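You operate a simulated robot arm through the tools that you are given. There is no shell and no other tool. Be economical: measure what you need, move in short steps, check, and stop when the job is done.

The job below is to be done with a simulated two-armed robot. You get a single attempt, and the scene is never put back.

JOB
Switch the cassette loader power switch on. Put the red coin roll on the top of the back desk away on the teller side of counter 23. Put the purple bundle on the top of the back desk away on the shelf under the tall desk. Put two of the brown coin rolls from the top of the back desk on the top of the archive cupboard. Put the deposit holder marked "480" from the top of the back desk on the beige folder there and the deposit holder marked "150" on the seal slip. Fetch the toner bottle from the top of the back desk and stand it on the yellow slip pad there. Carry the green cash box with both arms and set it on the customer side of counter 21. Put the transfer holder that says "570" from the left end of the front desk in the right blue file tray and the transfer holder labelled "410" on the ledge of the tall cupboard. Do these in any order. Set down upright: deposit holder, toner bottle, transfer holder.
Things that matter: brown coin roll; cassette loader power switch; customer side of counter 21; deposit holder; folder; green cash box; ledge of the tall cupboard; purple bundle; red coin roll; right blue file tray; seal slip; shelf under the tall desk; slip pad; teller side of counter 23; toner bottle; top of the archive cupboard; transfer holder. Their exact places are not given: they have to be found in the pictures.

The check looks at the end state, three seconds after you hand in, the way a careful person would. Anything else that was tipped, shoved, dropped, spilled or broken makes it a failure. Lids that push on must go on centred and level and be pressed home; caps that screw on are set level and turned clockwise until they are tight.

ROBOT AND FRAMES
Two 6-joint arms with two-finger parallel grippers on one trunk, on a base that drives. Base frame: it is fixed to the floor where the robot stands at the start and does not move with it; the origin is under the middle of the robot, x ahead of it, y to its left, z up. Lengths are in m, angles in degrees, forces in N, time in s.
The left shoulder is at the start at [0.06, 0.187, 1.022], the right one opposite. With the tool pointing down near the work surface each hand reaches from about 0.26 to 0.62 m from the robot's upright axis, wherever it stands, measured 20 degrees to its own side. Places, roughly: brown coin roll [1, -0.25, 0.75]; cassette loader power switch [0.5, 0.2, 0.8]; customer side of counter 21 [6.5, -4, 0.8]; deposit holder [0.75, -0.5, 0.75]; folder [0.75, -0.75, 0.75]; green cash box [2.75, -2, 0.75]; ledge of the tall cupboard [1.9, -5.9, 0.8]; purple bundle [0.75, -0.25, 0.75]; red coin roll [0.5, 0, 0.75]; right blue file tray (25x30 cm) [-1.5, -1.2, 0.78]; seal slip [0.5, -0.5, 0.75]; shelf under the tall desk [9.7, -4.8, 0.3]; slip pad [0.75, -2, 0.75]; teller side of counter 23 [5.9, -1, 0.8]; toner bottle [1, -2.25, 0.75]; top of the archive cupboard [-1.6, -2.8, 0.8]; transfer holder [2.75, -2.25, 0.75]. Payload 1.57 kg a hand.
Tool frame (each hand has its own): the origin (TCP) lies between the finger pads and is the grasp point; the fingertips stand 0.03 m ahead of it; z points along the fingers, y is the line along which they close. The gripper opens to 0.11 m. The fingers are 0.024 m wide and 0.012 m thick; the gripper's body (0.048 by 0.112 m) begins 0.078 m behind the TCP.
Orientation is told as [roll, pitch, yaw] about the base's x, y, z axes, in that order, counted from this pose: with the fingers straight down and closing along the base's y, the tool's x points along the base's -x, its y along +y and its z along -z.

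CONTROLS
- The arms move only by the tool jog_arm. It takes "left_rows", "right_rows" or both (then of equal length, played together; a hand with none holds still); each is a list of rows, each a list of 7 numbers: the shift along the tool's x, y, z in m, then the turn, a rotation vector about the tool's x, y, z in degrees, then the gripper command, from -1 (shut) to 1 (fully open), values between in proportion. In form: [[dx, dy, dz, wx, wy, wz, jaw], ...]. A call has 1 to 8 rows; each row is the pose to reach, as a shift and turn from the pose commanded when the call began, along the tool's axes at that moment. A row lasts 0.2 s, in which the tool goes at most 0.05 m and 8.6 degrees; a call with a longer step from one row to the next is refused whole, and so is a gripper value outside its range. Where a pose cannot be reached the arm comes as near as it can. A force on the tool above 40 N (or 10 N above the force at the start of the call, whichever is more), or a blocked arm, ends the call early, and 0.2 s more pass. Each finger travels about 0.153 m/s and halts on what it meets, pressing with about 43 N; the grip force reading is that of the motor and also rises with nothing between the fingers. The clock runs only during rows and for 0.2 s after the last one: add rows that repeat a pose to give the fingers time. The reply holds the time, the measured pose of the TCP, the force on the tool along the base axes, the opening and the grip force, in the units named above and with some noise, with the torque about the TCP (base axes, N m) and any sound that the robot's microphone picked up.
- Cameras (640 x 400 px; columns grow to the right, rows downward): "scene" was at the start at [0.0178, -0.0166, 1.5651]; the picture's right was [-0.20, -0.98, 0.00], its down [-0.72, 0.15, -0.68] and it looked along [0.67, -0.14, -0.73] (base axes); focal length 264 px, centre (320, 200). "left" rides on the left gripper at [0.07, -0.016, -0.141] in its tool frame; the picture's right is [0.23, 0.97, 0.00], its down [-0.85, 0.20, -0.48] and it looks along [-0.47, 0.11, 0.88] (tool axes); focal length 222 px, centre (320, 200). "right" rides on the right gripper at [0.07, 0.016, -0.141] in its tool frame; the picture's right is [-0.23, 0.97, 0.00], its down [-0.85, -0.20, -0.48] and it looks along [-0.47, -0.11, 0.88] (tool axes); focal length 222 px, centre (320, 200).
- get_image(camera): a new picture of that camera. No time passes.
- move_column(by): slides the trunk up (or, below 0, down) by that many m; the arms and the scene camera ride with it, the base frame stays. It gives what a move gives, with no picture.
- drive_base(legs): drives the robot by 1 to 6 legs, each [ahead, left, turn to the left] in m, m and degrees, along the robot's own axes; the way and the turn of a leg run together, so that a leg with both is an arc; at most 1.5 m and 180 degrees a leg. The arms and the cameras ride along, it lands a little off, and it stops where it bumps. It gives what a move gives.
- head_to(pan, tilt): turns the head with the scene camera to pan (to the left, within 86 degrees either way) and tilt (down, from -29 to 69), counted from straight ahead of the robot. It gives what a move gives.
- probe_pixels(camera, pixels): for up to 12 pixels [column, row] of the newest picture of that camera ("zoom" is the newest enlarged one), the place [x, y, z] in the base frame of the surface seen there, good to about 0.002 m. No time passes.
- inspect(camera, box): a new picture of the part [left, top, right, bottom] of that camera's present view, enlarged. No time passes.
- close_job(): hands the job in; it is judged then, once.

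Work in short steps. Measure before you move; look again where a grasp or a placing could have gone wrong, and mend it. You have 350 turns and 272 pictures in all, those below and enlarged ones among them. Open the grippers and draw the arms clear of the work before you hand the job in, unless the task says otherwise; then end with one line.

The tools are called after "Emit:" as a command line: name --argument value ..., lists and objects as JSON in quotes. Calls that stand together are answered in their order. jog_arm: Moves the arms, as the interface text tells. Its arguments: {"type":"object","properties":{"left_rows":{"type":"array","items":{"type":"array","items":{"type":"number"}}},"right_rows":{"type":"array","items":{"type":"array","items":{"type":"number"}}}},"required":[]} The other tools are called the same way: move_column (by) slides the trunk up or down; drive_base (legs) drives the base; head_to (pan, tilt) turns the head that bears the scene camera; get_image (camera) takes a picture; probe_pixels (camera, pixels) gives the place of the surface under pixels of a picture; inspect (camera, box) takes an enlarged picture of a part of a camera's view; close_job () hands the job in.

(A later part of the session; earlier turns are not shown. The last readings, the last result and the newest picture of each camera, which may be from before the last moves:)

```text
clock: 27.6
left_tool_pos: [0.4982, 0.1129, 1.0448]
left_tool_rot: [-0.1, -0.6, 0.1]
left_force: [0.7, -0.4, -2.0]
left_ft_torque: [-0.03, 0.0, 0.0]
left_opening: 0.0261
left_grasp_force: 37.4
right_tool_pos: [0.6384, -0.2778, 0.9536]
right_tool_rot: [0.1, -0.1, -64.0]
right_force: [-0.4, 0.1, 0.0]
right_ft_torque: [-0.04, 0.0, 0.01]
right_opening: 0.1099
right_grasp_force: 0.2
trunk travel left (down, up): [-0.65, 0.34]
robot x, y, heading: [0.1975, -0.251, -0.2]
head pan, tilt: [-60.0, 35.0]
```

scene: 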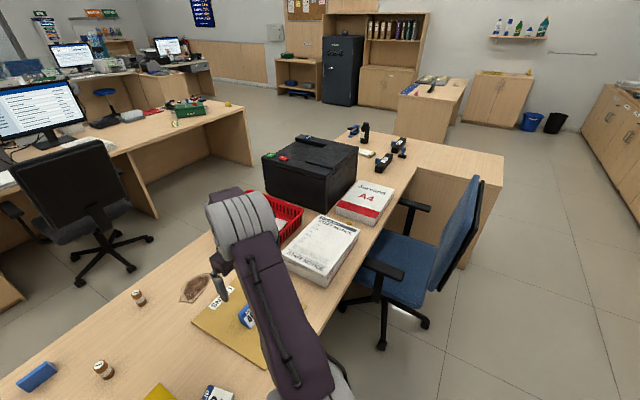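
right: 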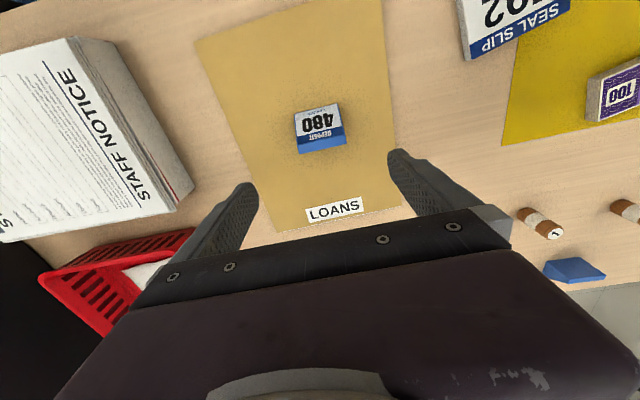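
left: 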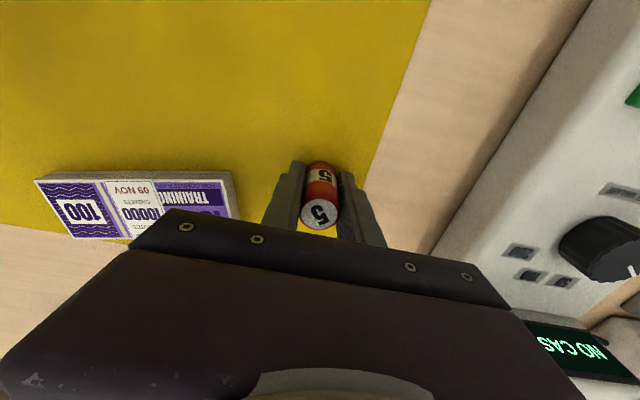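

Next I bring it over the bundle centre and finish the turn to yaw -73.

Emit:
jog_arm --right_rows '[[0.02, 0.02, 0.02, 0, 0, 4, 1], [0.045, 0.045, 0.04, 0, 0, 9, 1], [0.0646, 0.0637, 0.065, 0, 0, 9, 1], [0.0646, 0.0637, 0.093, 0, 0, 9, 1]]'

Emit:
get_image --camera "right"

```text
clock: 28.6
left_tool_pos: [0.4992, 0.1099, 1.0453]
left_tool_rot: [0.0, -0.6, 0.1]
left_force: [0.3, 0.6, -2.0]
left_ft_torque: [-0.01, 0.04, -0.02]
left_opening: 0.026
left_grasp_force: 37.2
right_tool_pos: [0.6685, -0.1926, 0.8594]
right_tool_rot: [0.0, 0.0, -73.0]
right_force: [0.5, 0.4, 0.3]
right_ft_torque: [0.0, 0.02, -0.02]
right_opening: 0.11
right_grasp_force: 0.1
trunk travel left (down, up): [-0.65, 0.34]
robot x, y, heading: [0.1987, -0.2523, 0.1]
head pan, tilt: [-60.0, 35.0]
```

```text
238 pictures are left
```

right: 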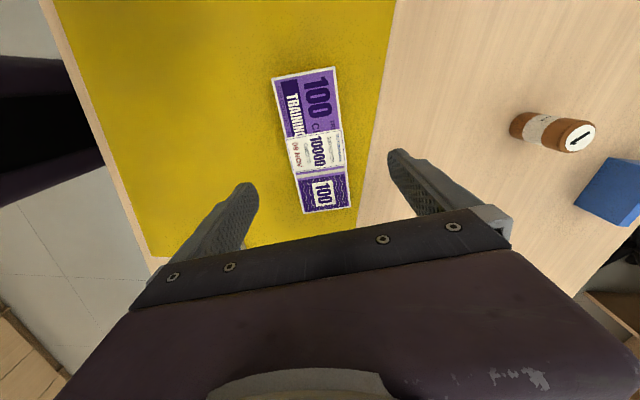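

The bundle lies between the fingers. I go down to z≈0.7815 and close; I also probe the dark trunk part at left.

Emit:
probe_pixels --camera "right" --pixels '[[30, 75], [80, 110], [95, 165], [40, 130], [10, 195], [60, 80], [600, 190], [625, 210]]'

Emit:
jog_arm --right_rows '[[0, 0, 0.035, 0, 0, 0, 1], [0, 0, 0.065, 0, 0, 0, 1], [0, 0, 0.0775, 0, 0, 0, 1], [0, 0, 0.0775, 0, 0, 0, 0.3], [0, 0, 0.0775, 0, 0, 0, -0.3], [0, 0, 0.0775, 0, 0, 0, -0.6], [0, 0, 0.0775, 0, 0, 0, -0.6]]'

Emit:
get_image --camera "right"

```text
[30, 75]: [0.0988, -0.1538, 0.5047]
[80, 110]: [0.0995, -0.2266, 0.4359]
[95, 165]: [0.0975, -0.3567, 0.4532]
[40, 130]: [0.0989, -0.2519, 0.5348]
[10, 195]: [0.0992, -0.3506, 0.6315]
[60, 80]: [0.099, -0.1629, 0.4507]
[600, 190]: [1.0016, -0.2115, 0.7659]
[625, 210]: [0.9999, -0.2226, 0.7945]
```

```text
clock: 30.2
left_tool_pos: [0.498, 0.1106, 1.0451]
left_tool_rot: [0.0, -0.6, 0.1]
left_force: [0.5, 0.0, -2.2]
left_ft_torque: [-0.02, 0.02, -0.01]
left_opening: 0.0258
left_grasp_force: 37.5
right_tool_pos: [0.6675, -0.1951, 0.7828]
right_tool_rot: [0.0, 0.0, -72.9]
right_force: [0.2, -0.5, 0.1]
right_ft_torque: [-0.02, 0.04, -0.02]
right_opening: 0.0599
right_grasp_force: 43.2
trunk travel left (down, up): [-0.65, 0.34]
robot x, y, heading: [0.1974, -0.2509, -0.0]
head pan, tilt: [-60.0, 35.0]
```

```text
237 pictures are left
```

right: 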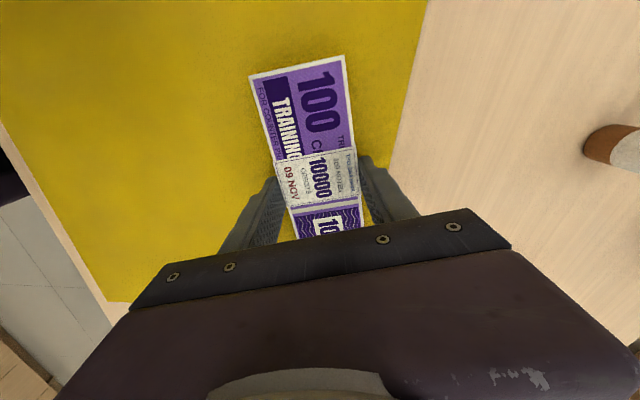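

Bundle gripped at 0.06 m. The trunk front is 0.10 behind the axis, which leaves room to drive further in later. I lift the bundle and draw the hand in.

Emit:
jog_arm --right_rows '[[0, 0, -0.04, 0, 0, 0, -0.6], [0, -0.01, -0.08, 0, 0, 0, -0.6], [0, -0.03, -0.12, 0, 0, 0, -0.6], [0, -0.06, -0.15, 0, 0, 0, -0.6], [0, -0.1, -0.17, 0, 0, 0, -0.6], [0, -0.14, -0.19, 0, 0, 0, -0.6], [0, -0.18, -0.21, 0, 0, 0, -0.6], [0, -0.21, -0.22, 0, 0, 0, -0.6]]'

Emit:
head_to --pan 60 --tilt 35

Emit:
get_image --camera "scene"

Emit:
get_image --camera "right"

```text
clock: 32.0
left_tool_pos: [0.4978, 0.1094, 1.0453]
left_tool_rot: [0.1, -0.7, 0.1]
left_force: [-0.6, -0.6, -1.7]
left_ft_torque: [-0.04, 0.02, -0.01]
left_opening: 0.0259
left_grasp_force: 37.0
right_tool_pos: [0.4639, -0.256, 1.0004]
right_tool_rot: [0.1, 0.0, -72.9]
right_force: [0.1, -0.4, -0.9]
right_ft_torque: [0.04, 0.0, -0.02]
right_opening: 0.0594
right_grasp_force: 43.0
trunk travel left (down, up): [-0.65, 0.34]
robot x, y, heading: [0.1993, -0.2468, -0.1]
head pan, tilt: [-60.0, 35.0]
```

```text
clock: 34.0
left_tool_pos: [0.4992, 0.1093, 1.0443]
left_tool_rot: [0.0, -0.5, 0.1]
left_force: [0.8, -0.1, -1.3]
left_ft_torque: [-0.03, -0.02, 0.0]
left_opening: 0.0258
left_grasp_force: 37.1
right_tool_pos: [0.4663, -0.2548, 1.0018]
right_tool_rot: [0.0, 0.0, -72.9]
right_force: [-0.4, -0.3, -1.1]
right_ft_torque: [0.02, 0.01, -0.02]
right_opening: 0.0592
right_grasp_force: 42.9
trunk travel left (down, up): [-0.65, 0.34]
robot x, y, heading: [0.1948, -0.2492, 0.1]
head pan, tilt: [60.0, 35.0]
```

```text
236 pictures are left
```

scene: 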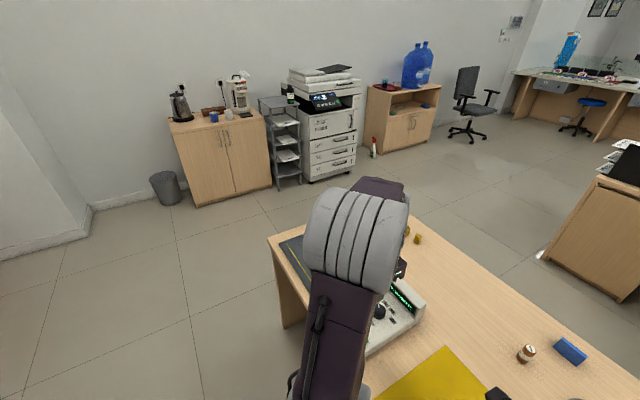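

```text
235 pictures are left
```

right: 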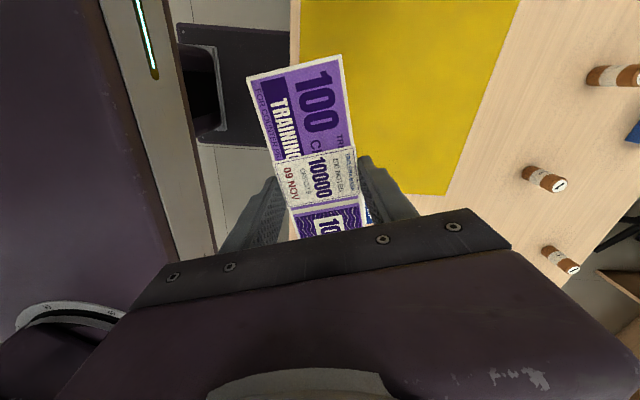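

The bundle is secure. I probe the floor at left for the way around the desk end.

Emit:
probe_pixels --camera "scene" --pixels '[[200, 206], [270, 188], [310, 186], [352, 168], [285, 325], [405, 240], [545, 258], [168, 205], [450, 140], [600, 300]]'

```text
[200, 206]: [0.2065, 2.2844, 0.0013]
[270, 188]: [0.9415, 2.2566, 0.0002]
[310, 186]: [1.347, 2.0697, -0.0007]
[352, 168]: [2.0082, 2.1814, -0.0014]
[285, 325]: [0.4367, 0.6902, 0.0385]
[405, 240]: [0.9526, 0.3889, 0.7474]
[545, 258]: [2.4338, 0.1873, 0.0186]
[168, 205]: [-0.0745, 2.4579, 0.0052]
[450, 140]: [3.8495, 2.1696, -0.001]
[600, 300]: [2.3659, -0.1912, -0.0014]
```

The way around the left end is clear (cabinets at y≥2.06, desk end y 0.71). I drive round to the far side to view the blue holders.

Emit:
drive_base --legs '[[-0.35, 0, 0], [0, 1.5, 0], [1.5, 0, 0], [0.35, 0, -90], [0.75, 0, 0]]'

Emit:
head_to --pan -35 --tilt 35

Emit:
get_image --camera "scene"

```text
clock: 57.8
left_tool_pos: [1.9162, -0.0153, 1.0449]
left_tool_rot: [0.0, -0.6, -89.8]
left_force: [-0.1, -0.3, -1.9]
left_ft_torque: [-0.02, 0.0, -0.02]
left_opening: 0.0258
left_grasp_force: 36.4
right_tool_pos: [1.5506, 0.018, 1.001]
right_tool_rot: [0.0, -0.1, -162.9]
right_force: [0.7, -0.1, -2.0]
right_ft_torque: [-0.01, -0.04, 0.0]
right_opening: 0.0591
right_grasp_force: 43.4
trunk travel left (down, up): [-0.65, 0.34]
robot x, y, heading: [1.5546, 0.2871, -90.0]
head pan, tilt: [60.0, 35.0]
cut short: leg 4
```

```text
clock: 59.5
left_tool_pos: [1.9158, -0.0155, 1.045]
left_tool_rot: [0.0, -0.6, -89.9]
left_force: [-0.7, 0.3, -0.9]
left_ft_torque: [0.03, 0.01, -0.02]
left_opening: 0.0259
left_grasp_force: 37.3
right_tool_pos: [1.5501, 0.0172, 1.0012]
right_tool_rot: [-0.1, 0.0, -162.9]
right_force: [-0.2, 0.2, 0.1]
right_ft_torque: [-0.01, 0.0, 0.01]
right_opening: 0.0593
right_grasp_force: 43.1
trunk travel left (down, up): [-0.65, 0.34]
robot x, y, heading: [1.5539, 0.284, -89.7]
head pan, tilt: [-35.0, 35.0]
```

```text
234 pictures are left
```

scene: 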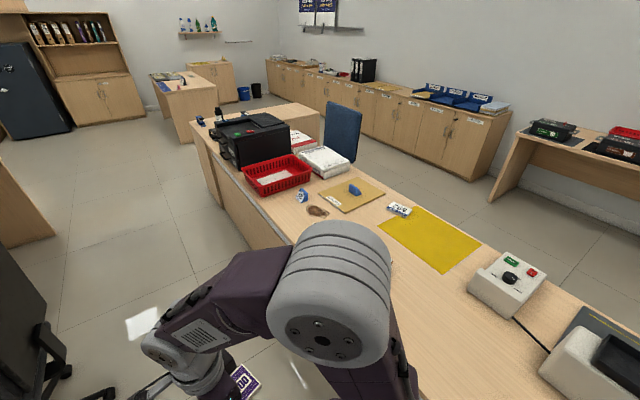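

A wedge is at (300,195) with its face toward me. I enlarge that region.

Emit:
inspect --camera "scene" --box '[260, 150, 420, 250]'

Emit:
head_to --pan -65 --tilt 50

Emit:
get_image --camera "scene"

```text
4.00 times, centred on (340, 200) of scene
```

zoom: 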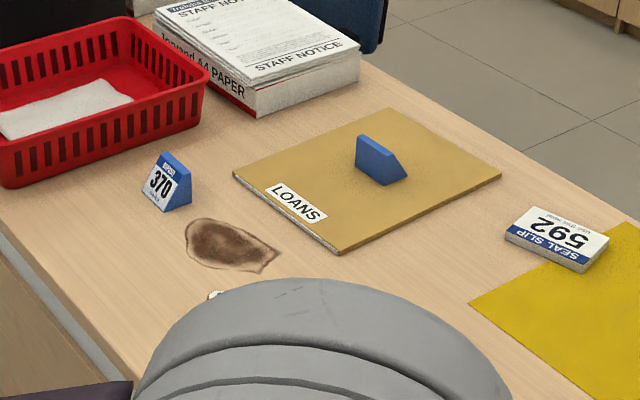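

```text
clock: 60.4
left_tool_pos: [1.9154, -0.0163, 1.0453]
left_tool_rot: [0.0, -0.6, -89.8]
left_force: [-0.6, 0.9, -2.2]
left_ft_torque: [0.03, -0.01, 0.01]
left_opening: 0.0257
left_grasp_force: 37.1
right_tool_pos: [1.5515, 0.0175, 1.0008]
right_tool_rot: [0.0, 0.1, -162.9]
right_force: [0.2, -0.3, -0.2]
right_ft_torque: [0.03, 0.04, 0.01]
right_opening: 0.0591
right_grasp_force: 42.8
trunk travel left (down, up): [-0.65, 0.34]
robot x, y, heading: [1.5545, 0.2836, -89.9]
head pan, tilt: [-65.0, 50.0]
```

```text
232 pictures are left
```

scene: 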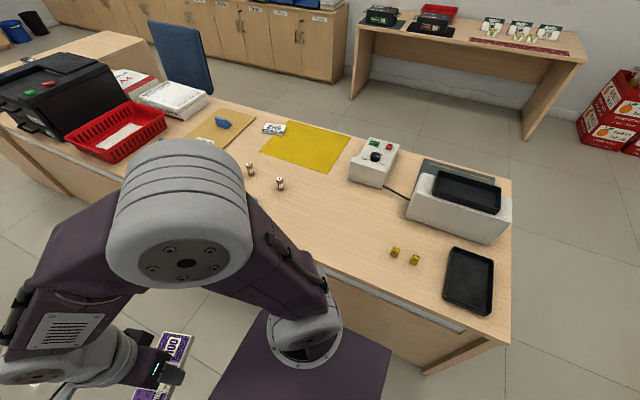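

The holder at [0.885,-0.745] is "370", so the one at [1.0,-0.215] should be "150" (to be checked later). Now I back out, turn to face ahead, and go on toward the counters.

Emit:
drive_base --legs '[[-0.75, 0, 0], [0, 0, 90], [1.5, 0, 0]]'

Emit:
head_to --pan -20 --tilt 20

Emit:
get_image --camera "scene"

```text
clock: 75.3
left_tool_pos: [3.3446, 1.4184, 1.0455]
left_tool_rot: [0.0, -0.5, 0.8]
left_force: [0.2, 0.4, -2.7]
left_ft_torque: [0.0, -0.02, -0.04]
left_opening: 0.0259
left_grasp_force: 37.2
right_tool_pos: [3.3156, 1.0517, 1.0006]
right_tool_rot: [-0.1, 0.0, -72.3]
right_force: [-0.5, -0.2, -1.4]
right_ft_torque: [0.04, 0.04, 0.0]
right_opening: 0.0592
right_grasp_force: 43.6
trunk travel left (down, up): [-0.65, 0.34]
robot x, y, heading: [3.0487, 1.0534, 0.9]
head pan, tilt: [-65.0, 50.0]
```

```text
clock: 76.5
left_tool_pos: [3.3442, 1.4169, 1.0445]
left_tool_rot: [0.1, -0.6, 0.9]
left_force: [0.9, 0.6, -1.0]
left_ft_torque: [-0.01, 0.0, 0.0]
left_opening: 0.0258
left_grasp_force: 36.9
right_tool_pos: [3.3161, 1.0517, 1.0019]
right_tool_rot: [0.0, 0.0, -72.2]
right_force: [-0.4, 0.2, -1.0]
right_ft_torque: [0.0, 0.0, 0.03]
right_opening: 0.0587
right_grasp_force: 43.1
trunk travel left (down, up): [-0.65, 0.34]
robot x, y, heading: [3.0504, 1.0531, 0.9]
head pan, tilt: [-20.0, 20.0]
```

```text
231 pictures are left
```

scene: 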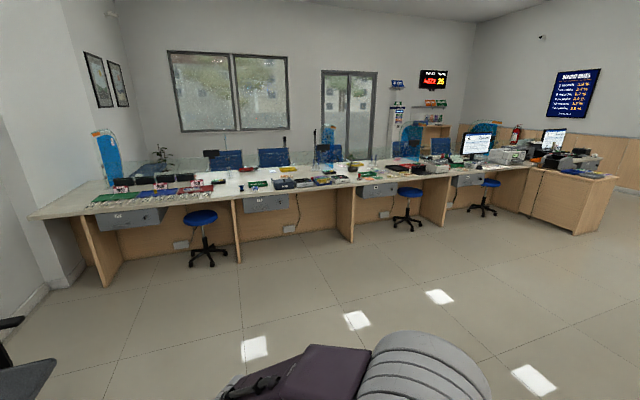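

Several counter positions with drawers are seen; I enlarge to read the numbers.

Emit:
inspect --camera "scene" --box '[80, 120, 360, 280]'

Emit:
inspect --camera "scene" --box '[340, 100, 620, 260]'

Emit:
probe_pixels --camera "scene" --pixels '[[130, 218], [265, 203], [376, 189], [466, 180], [200, 260], [405, 220], [485, 210], [540, 200], [600, 235], [350, 160], [300, 180], [430, 160]]'

```text
2.29 times, centred on (220, 200) of scene
```

zoom: 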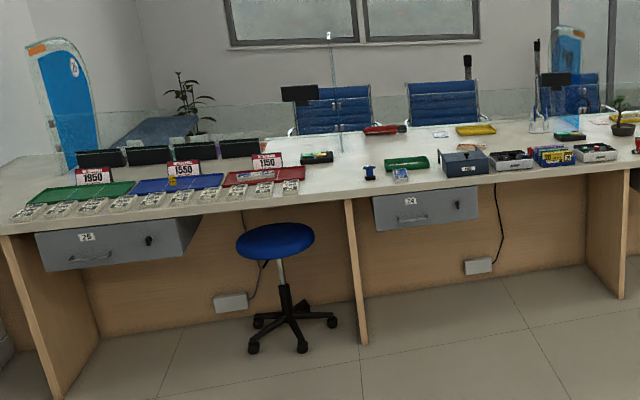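

```text
2.29 times, centred on (480, 180) of scene
```

zoom: 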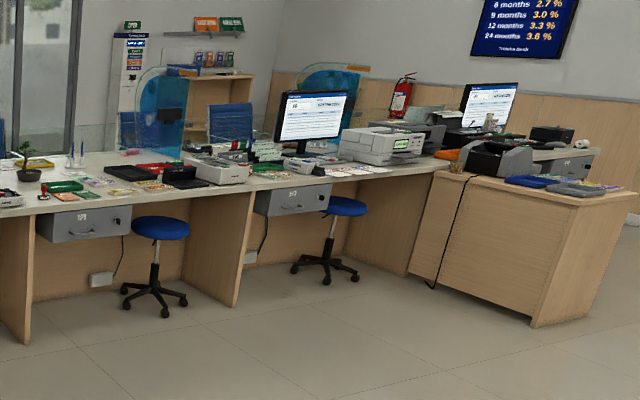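

```text
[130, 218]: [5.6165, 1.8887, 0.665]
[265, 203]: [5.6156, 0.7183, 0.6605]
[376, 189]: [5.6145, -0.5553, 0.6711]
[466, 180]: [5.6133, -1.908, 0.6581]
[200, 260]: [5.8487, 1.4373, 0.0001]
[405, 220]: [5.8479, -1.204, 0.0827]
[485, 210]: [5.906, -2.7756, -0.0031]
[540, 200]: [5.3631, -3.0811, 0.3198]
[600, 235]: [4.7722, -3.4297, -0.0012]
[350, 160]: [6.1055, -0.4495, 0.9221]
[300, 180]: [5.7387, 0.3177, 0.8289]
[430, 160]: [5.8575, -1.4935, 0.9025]
```

The drawers read 25, 24, 23 (y≈-0.56) and 22. I drive to in front of counter 23.

Emit:
drive_base --legs '[[1.0, -0.8, 0], [0.95, -0.9, -0.9]]'

Emit:
head_to --pan -5 --tilt 40

Emit:
get_image --camera "scene"

```text
clock: 89.1
left_tool_pos: [5.3105, -0.2907, 1.0446]
left_tool_rot: [0.1, -0.6, -0.5]
left_force: [0.2, -0.1, -1.6]
left_ft_torque: [0.0, 0.02, -0.02]
left_opening: 0.0256
left_grasp_force: 37.1
right_tool_pos: [5.2709, -0.6551, 1.0012]
right_tool_rot: [0.0, 0.1, -73.5]
right_force: [-0.5, 0.2, -0.2]
right_ft_torque: [0.02, 0.03, 0.01]
right_opening: 0.0593
right_grasp_force: 43.2
trunk travel left (down, up): [-0.65, 0.34]
robot x, y, heading: [5.0047, -0.6482, -0.6]
head pan, tilt: [-20.0, 20.0]
```

```text
clock: 89.9
left_tool_pos: [5.3087, -0.2905, 1.0445]
left_tool_rot: [-0.1, -0.7, -0.6]
left_force: [0.6, -0.3, -1.6]
left_ft_torque: [-0.01, 0.02, -0.01]
left_opening: 0.0256
left_grasp_force: 37.3
right_tool_pos: [5.2719, -0.6562, 1.0016]
right_tool_rot: [-0.1, 0.0, -73.6]
right_force: [-0.2, 0.1, -1.5]
right_ft_torque: [-0.01, -0.01, 0.01]
right_opening: 0.0592
right_grasp_force: 43.1
trunk travel left (down, up): [-0.65, 0.34]
robot x, y, heading: [5.0063, -0.6486, -0.5]
head pan, tilt: [-5.0, 40.0]
```

```text
228 pictures are left
```

scene: 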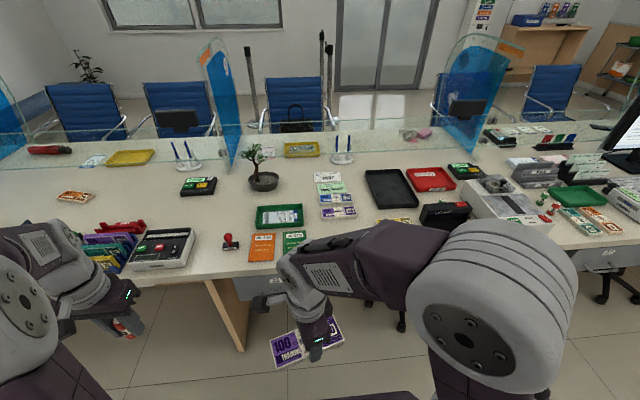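

I probe clear places on counter 23's teller surface.

Emit:
probe_pixels --camera "scene" --pixels '[[228, 165], [225, 300], [240, 200], [235, 215], [310, 165], [355, 235], [400, 158], [350, 155], [290, 270], [230, 242], [260, 180], [490, 140]]'

Emit:
inspect --camera "scene" --box '[170, 130, 490, 330]'

```text
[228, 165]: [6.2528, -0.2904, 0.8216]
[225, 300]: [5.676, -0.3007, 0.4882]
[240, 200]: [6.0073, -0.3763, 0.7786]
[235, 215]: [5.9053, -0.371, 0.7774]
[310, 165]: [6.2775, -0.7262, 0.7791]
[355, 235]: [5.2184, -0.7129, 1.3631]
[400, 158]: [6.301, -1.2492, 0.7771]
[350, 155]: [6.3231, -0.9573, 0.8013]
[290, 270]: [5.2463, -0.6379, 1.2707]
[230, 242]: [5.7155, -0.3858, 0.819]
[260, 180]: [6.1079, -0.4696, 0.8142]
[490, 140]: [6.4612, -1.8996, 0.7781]
```

```text
2.00 times, centred on (330, 230) of scene
```

zoom: 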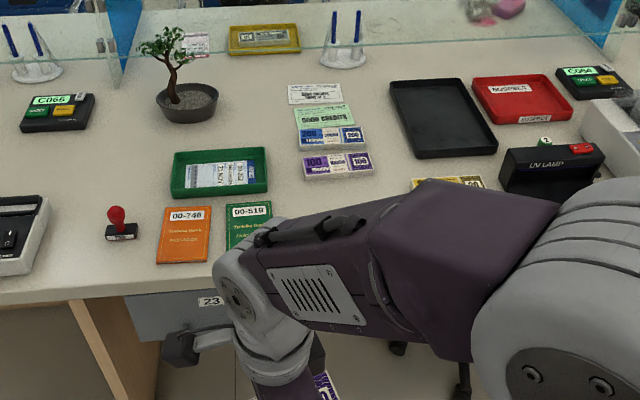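

Clear surface shows at zoom (310,195) and (255,120). I probe these.

Emit:
probe_pixels --camera "zoom" --pixels '[[310, 195], [285, 195], [350, 180], [255, 120], [265, 150], [275, 180], [305, 172], [130, 180], [270, 190], [330, 150]]'

```text
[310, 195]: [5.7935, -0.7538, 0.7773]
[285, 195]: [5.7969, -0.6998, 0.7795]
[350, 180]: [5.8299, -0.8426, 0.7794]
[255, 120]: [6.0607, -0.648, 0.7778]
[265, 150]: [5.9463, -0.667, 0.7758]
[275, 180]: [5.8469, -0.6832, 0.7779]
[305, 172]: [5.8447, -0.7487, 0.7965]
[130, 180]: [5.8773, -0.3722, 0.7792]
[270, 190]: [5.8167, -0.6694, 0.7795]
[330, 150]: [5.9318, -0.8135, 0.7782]
```

I choose [5.785,-0.735] for the roll. I move the base closer and a little right so the left hand can reach without crossing the right.

Emit:
drive_base --legs '[[0.0, -0.23, 0.5], [0.26, 0, 0]]'

Emit:
get_image --camera "left"

```text
clock: 93.1
left_tool_pos: [5.5633, -0.5199, 1.0447]
left_tool_rot: [-0.1, -0.6, -0.1]
left_force: [-0.2, 0.4, -1.2]
left_ft_torque: [0.01, 0.01, 0.01]
left_opening: 0.0257
left_grasp_force: 36.8
right_tool_pos: [5.5296, -0.8857, 1.0008]
right_tool_rot: [0.0, 0.0, -73.2]
right_force: [-0.3, 0.2, -0.8]
right_ft_torque: [-0.01, 0.0, 0.02]
right_opening: 0.059
right_grasp_force: 43.4
trunk travel left (down, up): [-0.65, 0.34]
robot x, y, heading: [5.2607, -0.8805, -0.0]
head pan, tilt: [-5.0, 40.0]
```

```text
226 pictures are left
```

left: 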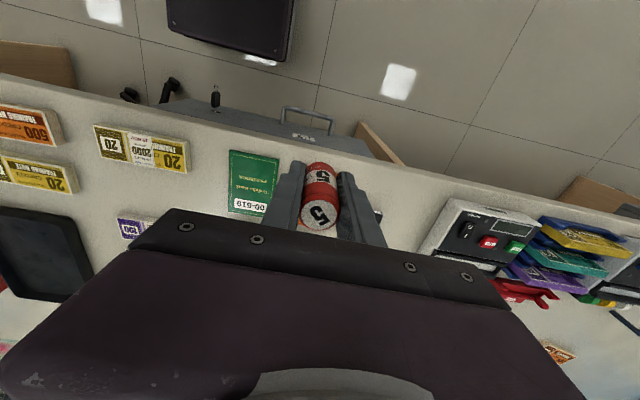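

The clear gap between the yellow note (140,150) and green card (255,180) is at about (205,185). I probe it.

Emit:
probe_pixels --camera "left" --pixels '[[205, 165], [208, 190], [190, 150], [230, 165], [150, 190], [122, 218], [232, 205], [185, 200]]'

```text
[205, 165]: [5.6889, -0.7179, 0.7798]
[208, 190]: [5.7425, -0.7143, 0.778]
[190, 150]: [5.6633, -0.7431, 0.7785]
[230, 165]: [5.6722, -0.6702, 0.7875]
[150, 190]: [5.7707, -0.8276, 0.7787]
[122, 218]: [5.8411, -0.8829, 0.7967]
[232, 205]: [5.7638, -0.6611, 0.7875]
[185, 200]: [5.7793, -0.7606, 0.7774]
```

I target [5.76,-0.74]. I move the right hand aside and bring the left hand over the spot.

Emit:
jog_arm --right_rows '[[-0.028, -0.009, 0, 0, 0, 0, -0.6], [-0.056, -0.018, 0, 0, 0, 0, -0.6], [-0.085, -0.027, 0, 0, 0, 0, -0.6], [-0.115, -0.035, 0, 0, 0, 0, -0.6], [-0.115, -0.035, 0, 0, 0, 0, -0.6], [-0.115, -0.035, 0, 0, 0, 0, -0.6], [-0.115, -0.035, 0, 0, 0, 0, -0.6], [-0.115, -0.035, 0, 0, 0, 0, -0.6]]' --left_rows '[[-0.02, -0.02, 0, 0, 0, 0, -1], [-0.05, -0.05, 0.01, 0, 0, 0, -1], [-0.08, -0.08, 0.02, 0, 0, 0, -1], [-0.11, -0.115, 0.035, 0, 0, 0, -1], [-0.14, -0.15, 0.055, 0, 0, 0, -1], [-0.17, -0.185, 0.08, 0, 0, 0, -1], [-0.197, -0.22, 0.1, 0, 0, 0, -1], [-0.197, -0.22, 0.14, 0, 0, 0, -1]]'

Emit:
get_image --camera "left"

```text
refused: row 5 steps farther than a row can; nothing moved
```

```text
225 pictures are left
```

left: 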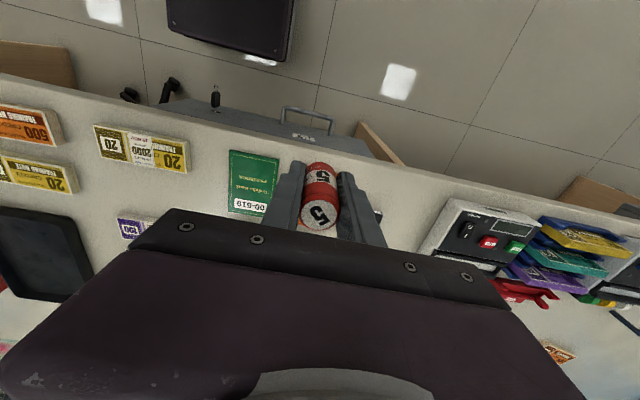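

One row was too long, so I even them out. I'll take the picture in a later call to avoid waste.

Emit:
jog_arm --right_rows '[[-0.028, -0.009, 0, 0, 0, 0, -0.6], [-0.056, -0.018, 0, 0, 0, 0, -0.6], [-0.085, -0.027, 0, 0, 0, 0, -0.6], [-0.115, -0.035, 0, 0, 0, 0, -0.6], [-0.115, -0.035, 0, 0, 0, 0, -0.6], [-0.115, -0.035, 0, 0, 0, 0, -0.6], [-0.115, -0.035, 0, 0, 0, 0, -0.6], [-0.115, -0.035, 0, 0, 0, 0, -0.6]]' --left_rows '[[-0.025, -0.028, 0.01, 0, 0, 0, -1], [-0.05, -0.056, 0.02, 0, 0, 0, -1], [-0.075, -0.084, 0.03, 0, 0, 0, -1], [-0.1, -0.112, 0.045, 0, 0, 0, -1], [-0.125, -0.14, 0.06, 0, 0, 0, -1], [-0.15, -0.168, 0.08, 0, 0, 0, -1], [-0.175, -0.196, 0.1, 0, 0, 0, -1], [-0.197, -0.22, 0.13, 0, 0, 0, -1]]'

Emit:
get_image --camera "left"

```text
clock: 94.9
left_tool_pos: [5.7636, -0.7395, 0.9139]
left_tool_rot: [0.1, -0.6, -0.1]
left_force: [-0.2, -0.6, -1.3]
left_ft_torque: [-0.02, 0.0, -0.02]
left_opening: 0.0256
left_grasp_force: 37.0
right_tool_pos: [5.5315, -1.0067, 1.0007]
right_tool_rot: [-0.1, 0.0, -73.2]
right_force: [0.2, -0.1, -0.4]
right_ft_torque: [-0.02, 0.05, 0.0]
right_opening: 0.0587
right_grasp_force: 43.3
trunk travel left (down, up): [-0.65, 0.34]
robot x, y, heading: [5.2616, -0.8808, -0.2]
head pan, tilt: [-5.0, 40.0]
```

```text
224 pictures are left
```

left: 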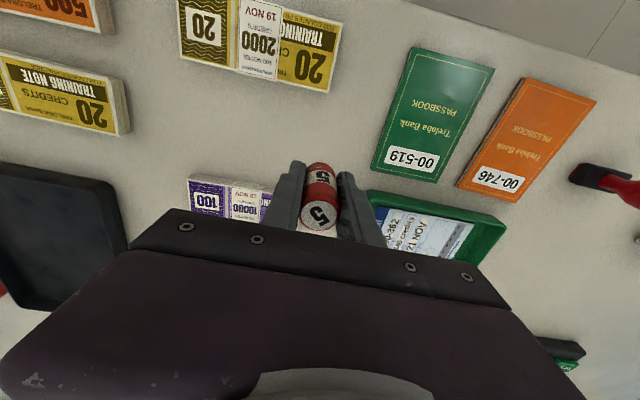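

I check the neighbours' distances: the tray corner near (372,195) and the note edge near (200,180).

Emit:
probe_pixels --camera "left" --pixels '[[374, 192], [370, 205], [190, 178], [265, 190], [325, 85], [375, 168], [250, 150], [345, 160]]'

```text
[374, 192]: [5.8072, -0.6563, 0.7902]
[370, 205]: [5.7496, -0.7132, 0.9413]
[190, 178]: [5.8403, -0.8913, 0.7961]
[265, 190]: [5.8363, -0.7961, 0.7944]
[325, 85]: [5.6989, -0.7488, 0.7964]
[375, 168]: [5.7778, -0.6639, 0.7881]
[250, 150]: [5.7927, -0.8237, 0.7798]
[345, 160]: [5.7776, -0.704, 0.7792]
```

There are about 5 cm free on each side. I lower to touch, release slightly, and rise.

Emit:
jog_arm --left_rows '[[0, 0, 0.04, 0, 0, 0, -1], [0, 0, 0.075, 0, 0, 0, -1], [0, 0, 0.092, 0, 0, 0, -1], [0, 0, 0.0985, 0, 0, 0, -1], [0, 0, 0.0985, 0, 0, 0, -0.3], [0, 0, 0.0985, 0, 0, 0, -0.1], [0, 0, 0.06, 0, 0, 0, -0.1], [0, 0, 0.02, 0, 0, 0, -0.1]]'

Emit:
get_image --camera "left"

```text
clock: 96.7
left_tool_pos: [5.7619, -0.7415, 0.8976]
left_tool_rot: [0.1, -0.7, -0.2]
left_force: [0.1, -1.0, -0.4]
left_ft_torque: [-0.01, 0.0, 0.01]
left_opening: 0.0493
left_grasp_force: 0.1
right_tool_pos: [5.5293, -1.0065, 1.0017]
right_tool_rot: [0.0, 0.0, -73.0]
right_force: [-0.3, -0.2, -2.2]
right_ft_torque: [0.03, 0.0, -0.01]
right_opening: 0.0588
right_grasp_force: 43.0
trunk travel left (down, up): [-0.65, 0.34]
robot x, y, heading: [5.2629, -0.8778, 0.0]
head pan, tilt: [-5.0, 40.0]
```

```text
223 pictures are left
```

left: 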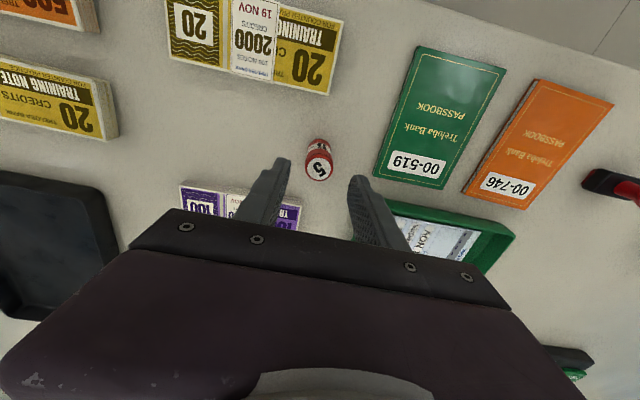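

The red roll stands free. I draw the left hand up and back, and drive back from the counter toward the right to look for the passage.

Emit:
jog_arm --left_rows '[[0, 0, -0.045, 0, 0, 0, -0.1], [0, 0, -0.09, 0, 0, 0, -0.1], [0.03, 0.03, -0.11, 0, 0, 0, -0.1], [0.06, 0.06, -0.13, 0, 0, 0, -0.1], [0.09, 0.09, -0.14, 0, 0, 0, -0.1], [0.12, 0.12, -0.15, 0, 0, 0, -0.1], [0.15, 0.15, -0.15, 0, 0, 0, -0.1], [0.18, 0.18, -0.15, 0, 0, 0, -0.1]]'

Emit:
drive_base --legs '[[-0.9, 0, 0], [0, -1.5, -45], [0.0, 0, 0]]'

Emit:
head_to --pan -10 --tilt 20

Emit:
get_image --camera "scene"

```text
clock: 98.5
left_tool_pos: [5.5797, -0.5607, 1.0462]
left_tool_rot: [0.0, -0.6, -0.1]
left_force: [0.0, 0.5, -0.1]
left_ft_torque: [0.01, -0.02, 0.02]
left_opening: 0.0493
left_grasp_force: 0.1
right_tool_pos: [5.5281, -1.0054, 1.0003]
right_tool_rot: [0.0, 0.0, -73.1]
right_force: [-0.6, 1.3, -1.4]
right_ft_torque: [0.01, 0.03, 0.01]
right_opening: 0.0588
right_grasp_force: 43.3
trunk travel left (down, up): [-0.65, 0.34]
robot x, y, heading: [5.2656, -0.8775, -0.0]
head pan, tilt: [-5.0, 40.0]
```

```text
clock: 110.5
left_tool_pos: [4.2568, -2.2107, 1.0457]
left_tool_rot: [0.1, -0.6, -45.1]
left_force: [0.0, -0.7, 0.0]
left_ft_torque: [-0.01, 0.01, 0.01]
left_opening: 0.0493
left_grasp_force: 0.1
right_tool_pos: [3.9043, -2.4889, 1.0017]
right_tool_rot: [0.0, 0.0, -118.0]
right_force: [-0.2, 0.2, -0.6]
right_ft_torque: [0.0, 0.03, 0.0]
right_opening: 0.0589
right_grasp_force: 43.0
trunk travel left (down, up): [-0.65, 0.34]
robot x, y, heading: [3.8065, -2.2115, -45.1]
head pan, tilt: [-5.0, 40.0]
cut short: leg 2
```

```text
clock: 111.3
left_tool_pos: [4.2569, -2.2107, 1.045]
left_tool_rot: [0.1, -0.5, -45.1]
left_force: [0.8, -0.3, 0.1]
left_ft_torque: [0.02, 0.01, 0.02]
left_opening: 0.0492
left_grasp_force: 0.0
right_tool_pos: [3.9047, -2.4892, 1.0016]
right_tool_rot: [0.1, 0.0, -118.1]
right_force: [-0.1, 0.6, -1.5]
right_ft_torque: [0.01, 0.01, -0.02]
right_opening: 0.0591
right_grasp_force: 42.7
trunk travel left (down, up): [-0.65, 0.34]
robot x, y, heading: [3.8079, -2.2119, -44.9]
head pan, tilt: [-10.0, 20.0]
```

```text
222 pictures are left
```

scene: 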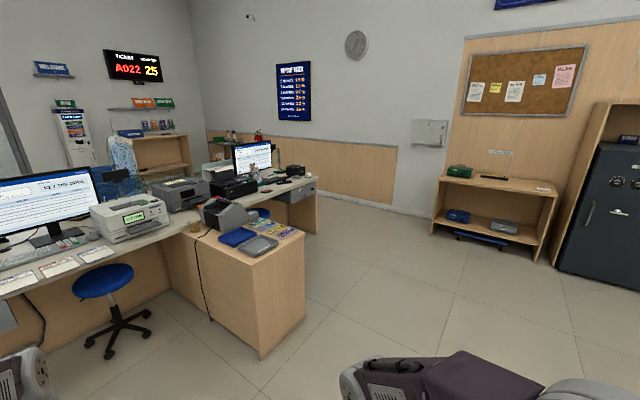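

The passage to the hall seems to run at (350,220), between the counter end and the wainscot wall. I probe it.

Emit:
probe_pixels --camera "scene" --pixels '[[262, 357], [305, 305], [316, 232], [330, 212], [425, 215], [300, 195], [240, 140], [345, 215], [400, 205], [440, 218], [255, 262], [275, 182]]'

Emit:
inspect --camera "scene" --box '[180, 120, 440, 280]'

```text
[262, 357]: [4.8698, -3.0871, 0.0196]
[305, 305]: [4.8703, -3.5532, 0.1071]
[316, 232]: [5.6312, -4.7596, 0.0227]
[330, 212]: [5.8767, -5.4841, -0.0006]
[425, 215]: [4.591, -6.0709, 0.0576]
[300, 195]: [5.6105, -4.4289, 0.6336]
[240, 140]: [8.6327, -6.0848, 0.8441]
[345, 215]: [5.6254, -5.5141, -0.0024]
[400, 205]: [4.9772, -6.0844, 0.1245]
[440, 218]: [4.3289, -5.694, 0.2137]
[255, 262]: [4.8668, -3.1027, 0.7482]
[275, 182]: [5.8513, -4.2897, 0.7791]
```

```text
2.46 times, centred on (310, 200) of scene
```

zoom: 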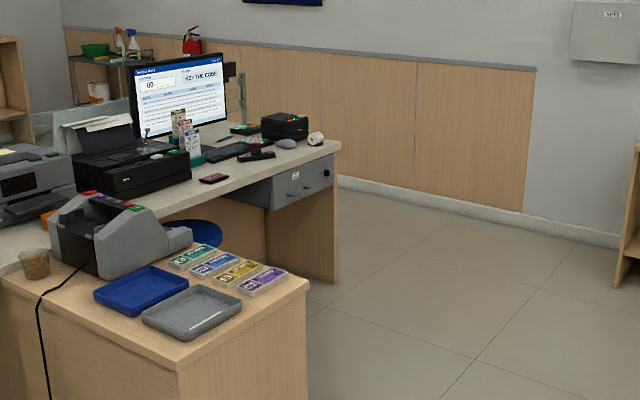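

The passage is 1.3 m wide (y -4.76..-6.08). I drive through to its mouth and look ahead.

Emit:
drive_base --legs '[[0, 0, -45], [1.5, 0, 0], [1.35, 0.5, 0], [0, 0, 90], [1.2, -0.3, 0]]'

Emit:
head_to --pan 10 --tilt 22

Emit:
get_image --camera "scene"

```text
clock: 137.2
left_tool_pos: [5.7739, -5.0476, 1.0462]
left_tool_rot: [0.1, -0.6, -0.4]
left_force: [-0.3, 0.2, -0.3]
left_ft_torque: [0.03, 0.01, -0.02]
left_opening: 0.0496
left_grasp_force: 0.1
right_tool_pos: [5.7199, -5.4936, 1.0011]
right_tool_rot: [0.1, 0.0, -73.4]
right_force: [1.0, 0.1, -1.5]
right_ft_torque: [0.0, -0.04, -0.02]
right_opening: 0.059
right_grasp_force: 43.2
trunk travel left (down, up): [-0.65, 0.34]
robot x, y, heading: [5.4533, -5.3581, -0.4]
head pan, tilt: [-10.0, 20.0]
```

```text
clock: 138.0
left_tool_pos: [5.7746, -5.0472, 1.0465]
left_tool_rot: [0.1, -0.7, -0.5]
left_force: [-0.2, 0.2, -0.1]
left_ft_torque: [0.0, 0.06, -0.03]
left_opening: 0.049
left_grasp_force: 0.1
right_tool_pos: [5.7196, -5.4938, 1.0006]
right_tool_rot: [0.1, 0.0, -73.4]
right_force: [0.3, 0.3, -0.9]
right_ft_torque: [0.01, 0.03, 0.01]
right_opening: 0.0591
right_grasp_force: 43.1
trunk travel left (down, up): [-0.65, 0.34]
robot x, y, heading: [5.4557, -5.3686, -0.8]
head pan, tilt: [10.0, 22.0]
```

```text
220 pictures are left
```

scene: 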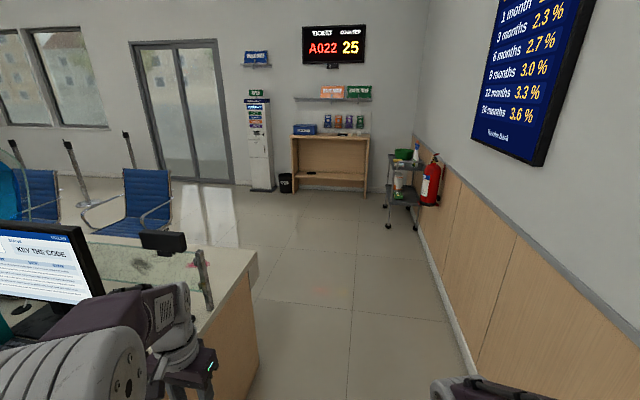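

The tall desk with its under-shelf is at (330,165). I probe it.

Emit:
probe_pixels --camera "scene" --pixels '[[330, 138], [330, 175], [330, 190], [295, 190], [363, 192], [330, 183], [140, 215], [90, 232], [405, 225], [330, 163], [310, 174], [240, 300]]'

Emit:
inspect --camera "scene" --box '[250, 90, 410, 210]'

```text
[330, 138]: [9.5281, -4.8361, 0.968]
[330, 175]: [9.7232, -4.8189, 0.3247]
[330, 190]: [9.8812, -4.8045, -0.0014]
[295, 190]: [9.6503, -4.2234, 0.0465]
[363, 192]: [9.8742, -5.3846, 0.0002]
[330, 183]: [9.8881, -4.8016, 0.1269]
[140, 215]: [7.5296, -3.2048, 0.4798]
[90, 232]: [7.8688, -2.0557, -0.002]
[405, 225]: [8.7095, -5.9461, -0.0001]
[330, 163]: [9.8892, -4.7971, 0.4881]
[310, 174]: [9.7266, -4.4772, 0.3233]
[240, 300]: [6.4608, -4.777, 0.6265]
```

```text
3.33 times, centred on (330, 150) of scene
```

zoom: 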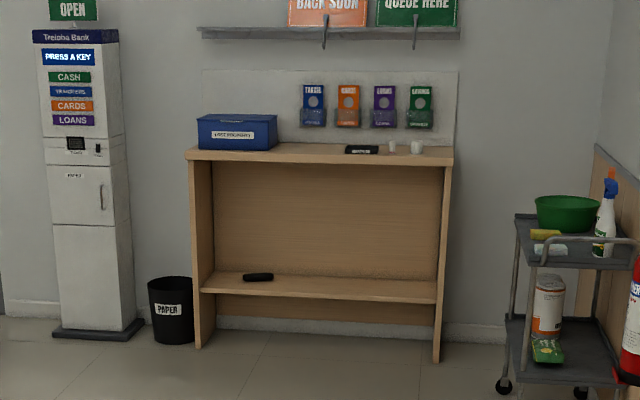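

Tall desk: front x≈9.53, top underside ≈0.93, shelf z 0.325 with back at 9.89. I drive up to 0.65 m short of it, then look.

Emit:
drive_base --legs '[[1.3, 0.3, 0.8], [1.3, 0.3, 0], [0.75, 0.02, 0]]'

Emit:
head_to --pan -5 --tilt 50

Emit:
get_image --camera "scene"

```text
clock: 154.7
left_tool_pos: [9.1184, -4.37, 1.0464]
left_tool_rot: [0.1, -0.6, 1.1]
left_force: [0.7, 0.5, -0.1]
left_ft_torque: [0.03, -0.01, 0.0]
left_opening: 0.0496
left_grasp_force: 0.0
right_tool_pos: [9.0768, -4.8195, 1.0012]
right_tool_rot: [0.0, 0.0, -72.0]
right_force: [-0.2, -0.4, -0.9]
right_ft_torque: [-0.01, 0.0, 0.0]
right_opening: 0.0593
right_grasp_force: 43.0
trunk travel left (down, up): [-0.65, 0.34]
robot x, y, heading: [8.8043, -4.6947, 1.5]
head pan, tilt: [10.0, 22.0]
```

```text
clock: 155.6
left_tool_pos: [9.1183, -4.3717, 1.0457]
left_tool_rot: [0.2, -0.6, 1.1]
left_force: [0.3, -0.6, -1.1]
left_ft_torque: [0.0, 0.01, 0.01]
left_opening: 0.0496
left_grasp_force: 0.1
right_tool_pos: [9.0762, -4.8189, 1.0012]
right_tool_rot: [0.0, 0.0, -71.7]
right_force: [-0.1, -0.4, -1.3]
right_ft_torque: [0.02, 0.03, 0.01]
right_opening: 0.0594
right_grasp_force: 42.8
trunk travel left (down, up): [-0.65, 0.34]
robot x, y, heading: [8.8095, -4.6991, 1.3]
head pan, tilt: [-5.0, 50.0]
```

```text
218 pictures are left
```

scene: 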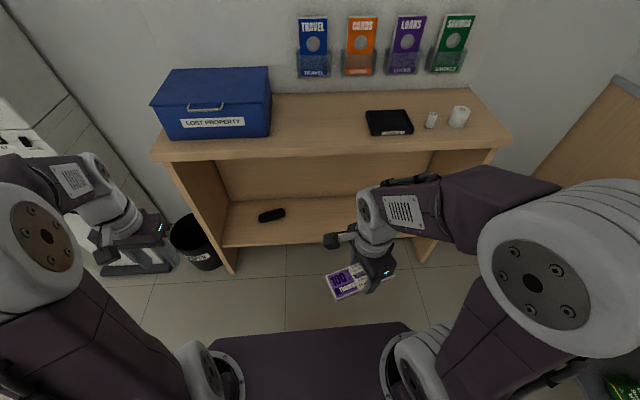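

I probe shelf edges, bin and desk front.

Emit:
probe_pixels --camera "scene" --pixels '[[320, 242], [320, 205], [350, 235], [235, 270], [232, 255], [195, 225], [205, 265], [270, 222], [330, 162], [330, 155], [430, 240], [300, 195]]'

```text
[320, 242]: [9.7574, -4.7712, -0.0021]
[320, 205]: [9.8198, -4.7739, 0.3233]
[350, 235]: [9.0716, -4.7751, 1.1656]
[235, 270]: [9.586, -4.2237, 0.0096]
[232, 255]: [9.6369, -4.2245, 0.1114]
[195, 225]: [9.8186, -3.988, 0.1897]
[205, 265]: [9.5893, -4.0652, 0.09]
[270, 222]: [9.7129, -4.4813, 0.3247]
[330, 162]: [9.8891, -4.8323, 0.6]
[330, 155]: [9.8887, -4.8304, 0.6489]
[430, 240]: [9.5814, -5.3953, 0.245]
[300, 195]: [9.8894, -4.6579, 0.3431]
```

Shelf spans x≈9.59–9.89 at z 0.324. I retract the left hand, lower the trunk by 0.5, then drive up.

Emit:
jog_arm --left_rows '[[0.04, 0, 0, 0, 0, 0, -0.1], [0.08, 0, 0, 0, 0, 0, -0.1], [0.12, 0, 0, 0, 0, 0, -0.1]]'

Emit:
move_column --by -0.5

Emit:
drive_base --legs '[[0.38, -0.02, -1.3]]'

Emit:
head_to --pan -10 --tilt 30

Emit:
get_image --camera "scene"

```text
clock: 156.4
left_tool_pos: [8.9983, -4.3748, 1.0454]
left_tool_rot: [0.1, -0.7, 1.1]
left_force: [-0.3, -0.1, -0.1]
left_ft_torque: [0.02, -0.01, 0.03]
left_opening: 0.0495
left_grasp_force: 0.3
right_tool_pos: [9.0751, -4.82, 1.0004]
right_tool_rot: [0.1, 0.0, -71.9]
right_force: [0.3, -0.2, -1.7]
right_ft_torque: [0.04, 0.01, 0.01]
right_opening: 0.0591
right_grasp_force: 43.1
trunk travel left (down, up): [-0.65, 0.34]
robot x, y, heading: [8.8101, -4.6982, 1.3]
head pan, tilt: [-5.0, 50.0]
```

```text
refused: -0.5 is not a number from -0.4 to 0.4
```

```text
clock: 158.8
left_tool_pos: [9.3859, -4.3912, 1.0447]
left_tool_rot: [0.1, -0.5, 0.3]
left_force: [-0.9, -0.5, -0.6]
left_ft_torque: [-0.03, -0.01, 0.02]
left_opening: 0.0496
left_grasp_force: 0.0
right_tool_pos: [9.4561, -4.8384, 1.0021]
right_tool_rot: [-0.1, 0.1, -72.7]
right_force: [0.0, -0.1, -1.0]
right_ft_torque: [-0.01, 0.01, -0.01]
right_opening: 0.059
right_grasp_force: 43.3
trunk travel left (down, up): [-0.65, 0.34]
robot x, y, heading: [9.187, -4.7145, 0.3]
head pan, tilt: [-5.0, 50.0]
```

```text
clock: 159.7
left_tool_pos: [9.3852, -4.3919, 1.0455]
left_tool_rot: [0.1, -0.6, 0.3]
left_force: [-0.7, 0.0, 0.6]
left_ft_torque: [0.02, -0.03, -0.04]
left_opening: 0.0495
left_grasp_force: 0.0
right_tool_pos: [9.4568, -4.8383, 0.9996]
right_tool_rot: [-0.1, 0.0, -72.7]
right_force: [0.3, -0.2, -1.0]
right_ft_torque: [-0.02, 0.01, -0.03]
right_opening: 0.0589
right_grasp_force: 42.9
trunk travel left (down, up): [-0.65, 0.34]
robot x, y, heading: [9.1871, -4.7122, 0.3]
head pan, tilt: [-10.0, 30.0]
```

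```text
217 pictures are left
```

scene: 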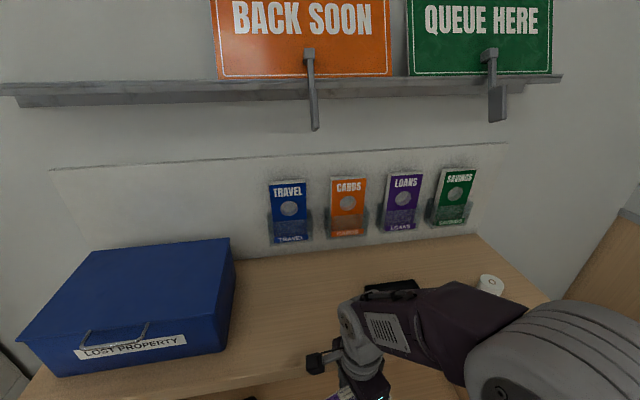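

The trunk move limit is 0.4 per call. I back off 0.25, lower in two steps, and come forward again.

Emit:
drive_base --legs '[[-0.25, 0, 0]]'

Emit:
move_column --by -0.3

Emit:
move_column --by -0.2

Emit:
drive_base --legs '[[0.2, 0, 0]]'

Emit:
get_image --camera "scene"

Emit:
get_image --camera "right"

```text
clock: 161.5
left_tool_pos: [9.1334, -4.3917, 1.0445]
left_tool_rot: [0.1, -0.7, 0.1]
left_force: [0.4, 0.2, 0.7]
left_ft_torque: [0.02, -0.01, 0.0]
left_opening: 0.0496
left_grasp_force: 0.1
right_tool_pos: [9.2036, -4.8401, 1.0005]
right_tool_rot: [0.1, 0.0, -72.8]
right_force: [0.1, -0.2, -1.1]
right_ft_torque: [-0.01, 0.03, -0.02]
right_opening: 0.059
right_grasp_force: 42.7
trunk travel left (down, up): [-0.65, 0.34]
robot x, y, heading: [8.9357, -4.7137, 0.4]
head pan, tilt: [-10.0, 30.0]
```

```text
clock: 164.5
left_tool_pos: [9.1344, -4.3937, 0.7454]
left_tool_rot: [0.0, -0.6, 0.1]
left_force: [0.2, -0.4, -0.3]
left_ft_torque: [0.02, 0.0, 0.0]
left_opening: 0.0498
left_grasp_force: 0.0
right_tool_pos: [9.2038, -4.8389, 0.7019]
right_tool_rot: [0.0, 0.0, -72.8]
right_force: [-0.1, -0.8, -1.2]
right_ft_torque: [-0.02, 0.04, -0.01]
right_opening: 0.059
right_grasp_force: 42.7
trunk travel left (down, up): [-0.35, 0.64]
robot x, y, heading: [8.9348, -4.7137, 0.3]
head pan, tilt: [-10.0, 30.0]
```

```text
clock: 166.7
left_tool_pos: [9.1327, -4.3937, 0.5451]
left_tool_rot: [0.0, -0.5, 0.2]
left_force: [0.9, -0.6, 0.1]
left_ft_torque: [0.03, 0.0, 0.0]
left_opening: 0.0495
left_grasp_force: 0.0
right_tool_pos: [9.2031, -4.8374, 0.5016]
right_tool_rot: [-0.1, 0.0, -72.8]
right_force: [0.4, 0.2, -1.3]
right_ft_torque: [0.0, 0.0, -0.01]
right_opening: 0.0589
right_grasp_force: 42.3
trunk travel left (down, up): [-0.15, 0.84]
robot x, y, heading: [8.9354, -4.7184, 0.2]
head pan, tilt: [-10.0, 30.0]
```

```text
clock: 168.2
left_tool_pos: [9.3323, -4.3919, 0.5447]
left_tool_rot: [0.1, -0.6, 0.1]
left_force: [-0.1, 0.2, 0.1]
left_ft_torque: [-0.01, -0.01, 0.05]
left_opening: 0.0493
left_grasp_force: 0.1
right_tool_pos: [9.4038, -4.8376, 0.5022]
right_tool_rot: [-0.1, 0.0, -72.8]
right_force: [-0.4, -0.1, -0.6]
right_ft_torque: [-0.02, 0.02, -0.04]
right_opening: 0.059
right_grasp_force: 42.7
trunk travel left (down, up): [-0.15, 0.84]
robot x, y, heading: [9.1385, -4.7122, 0.3]
head pan, tilt: [-10.0, 30.0]
```

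```text
216 pictures are left
```

scene: 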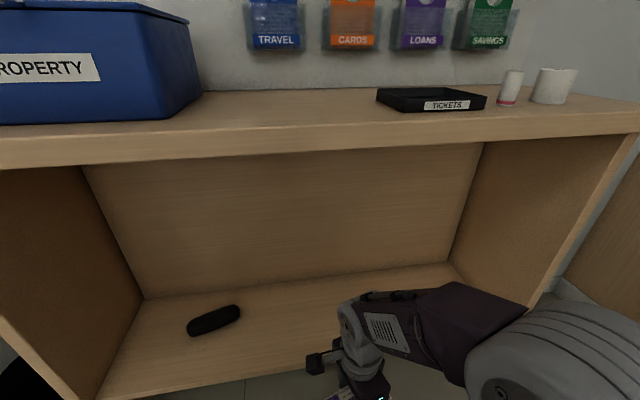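

```text
215 pictures are left
```

right: 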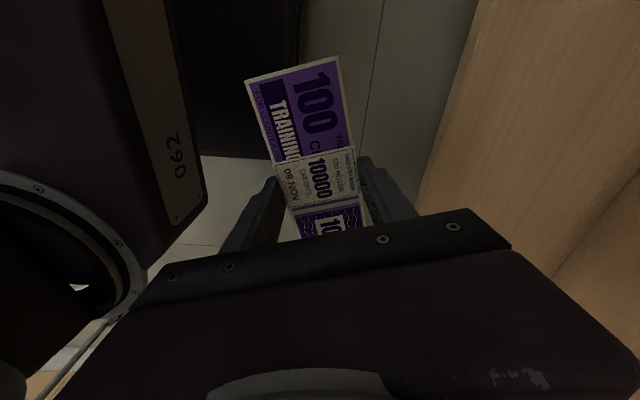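

I probe the right elbow height against the desktop before extending under it.

Emit:
probe_pixels --camera "scene" --pixels '[[375, 297], [420, 292], [470, 290], [520, 320], [345, 310], [345, 150], [300, 165]]'

```text
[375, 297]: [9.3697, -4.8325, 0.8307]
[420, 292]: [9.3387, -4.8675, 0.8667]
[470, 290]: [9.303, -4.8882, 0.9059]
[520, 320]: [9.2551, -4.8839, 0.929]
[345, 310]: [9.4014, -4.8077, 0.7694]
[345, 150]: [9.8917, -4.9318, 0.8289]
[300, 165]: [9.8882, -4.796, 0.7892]
```

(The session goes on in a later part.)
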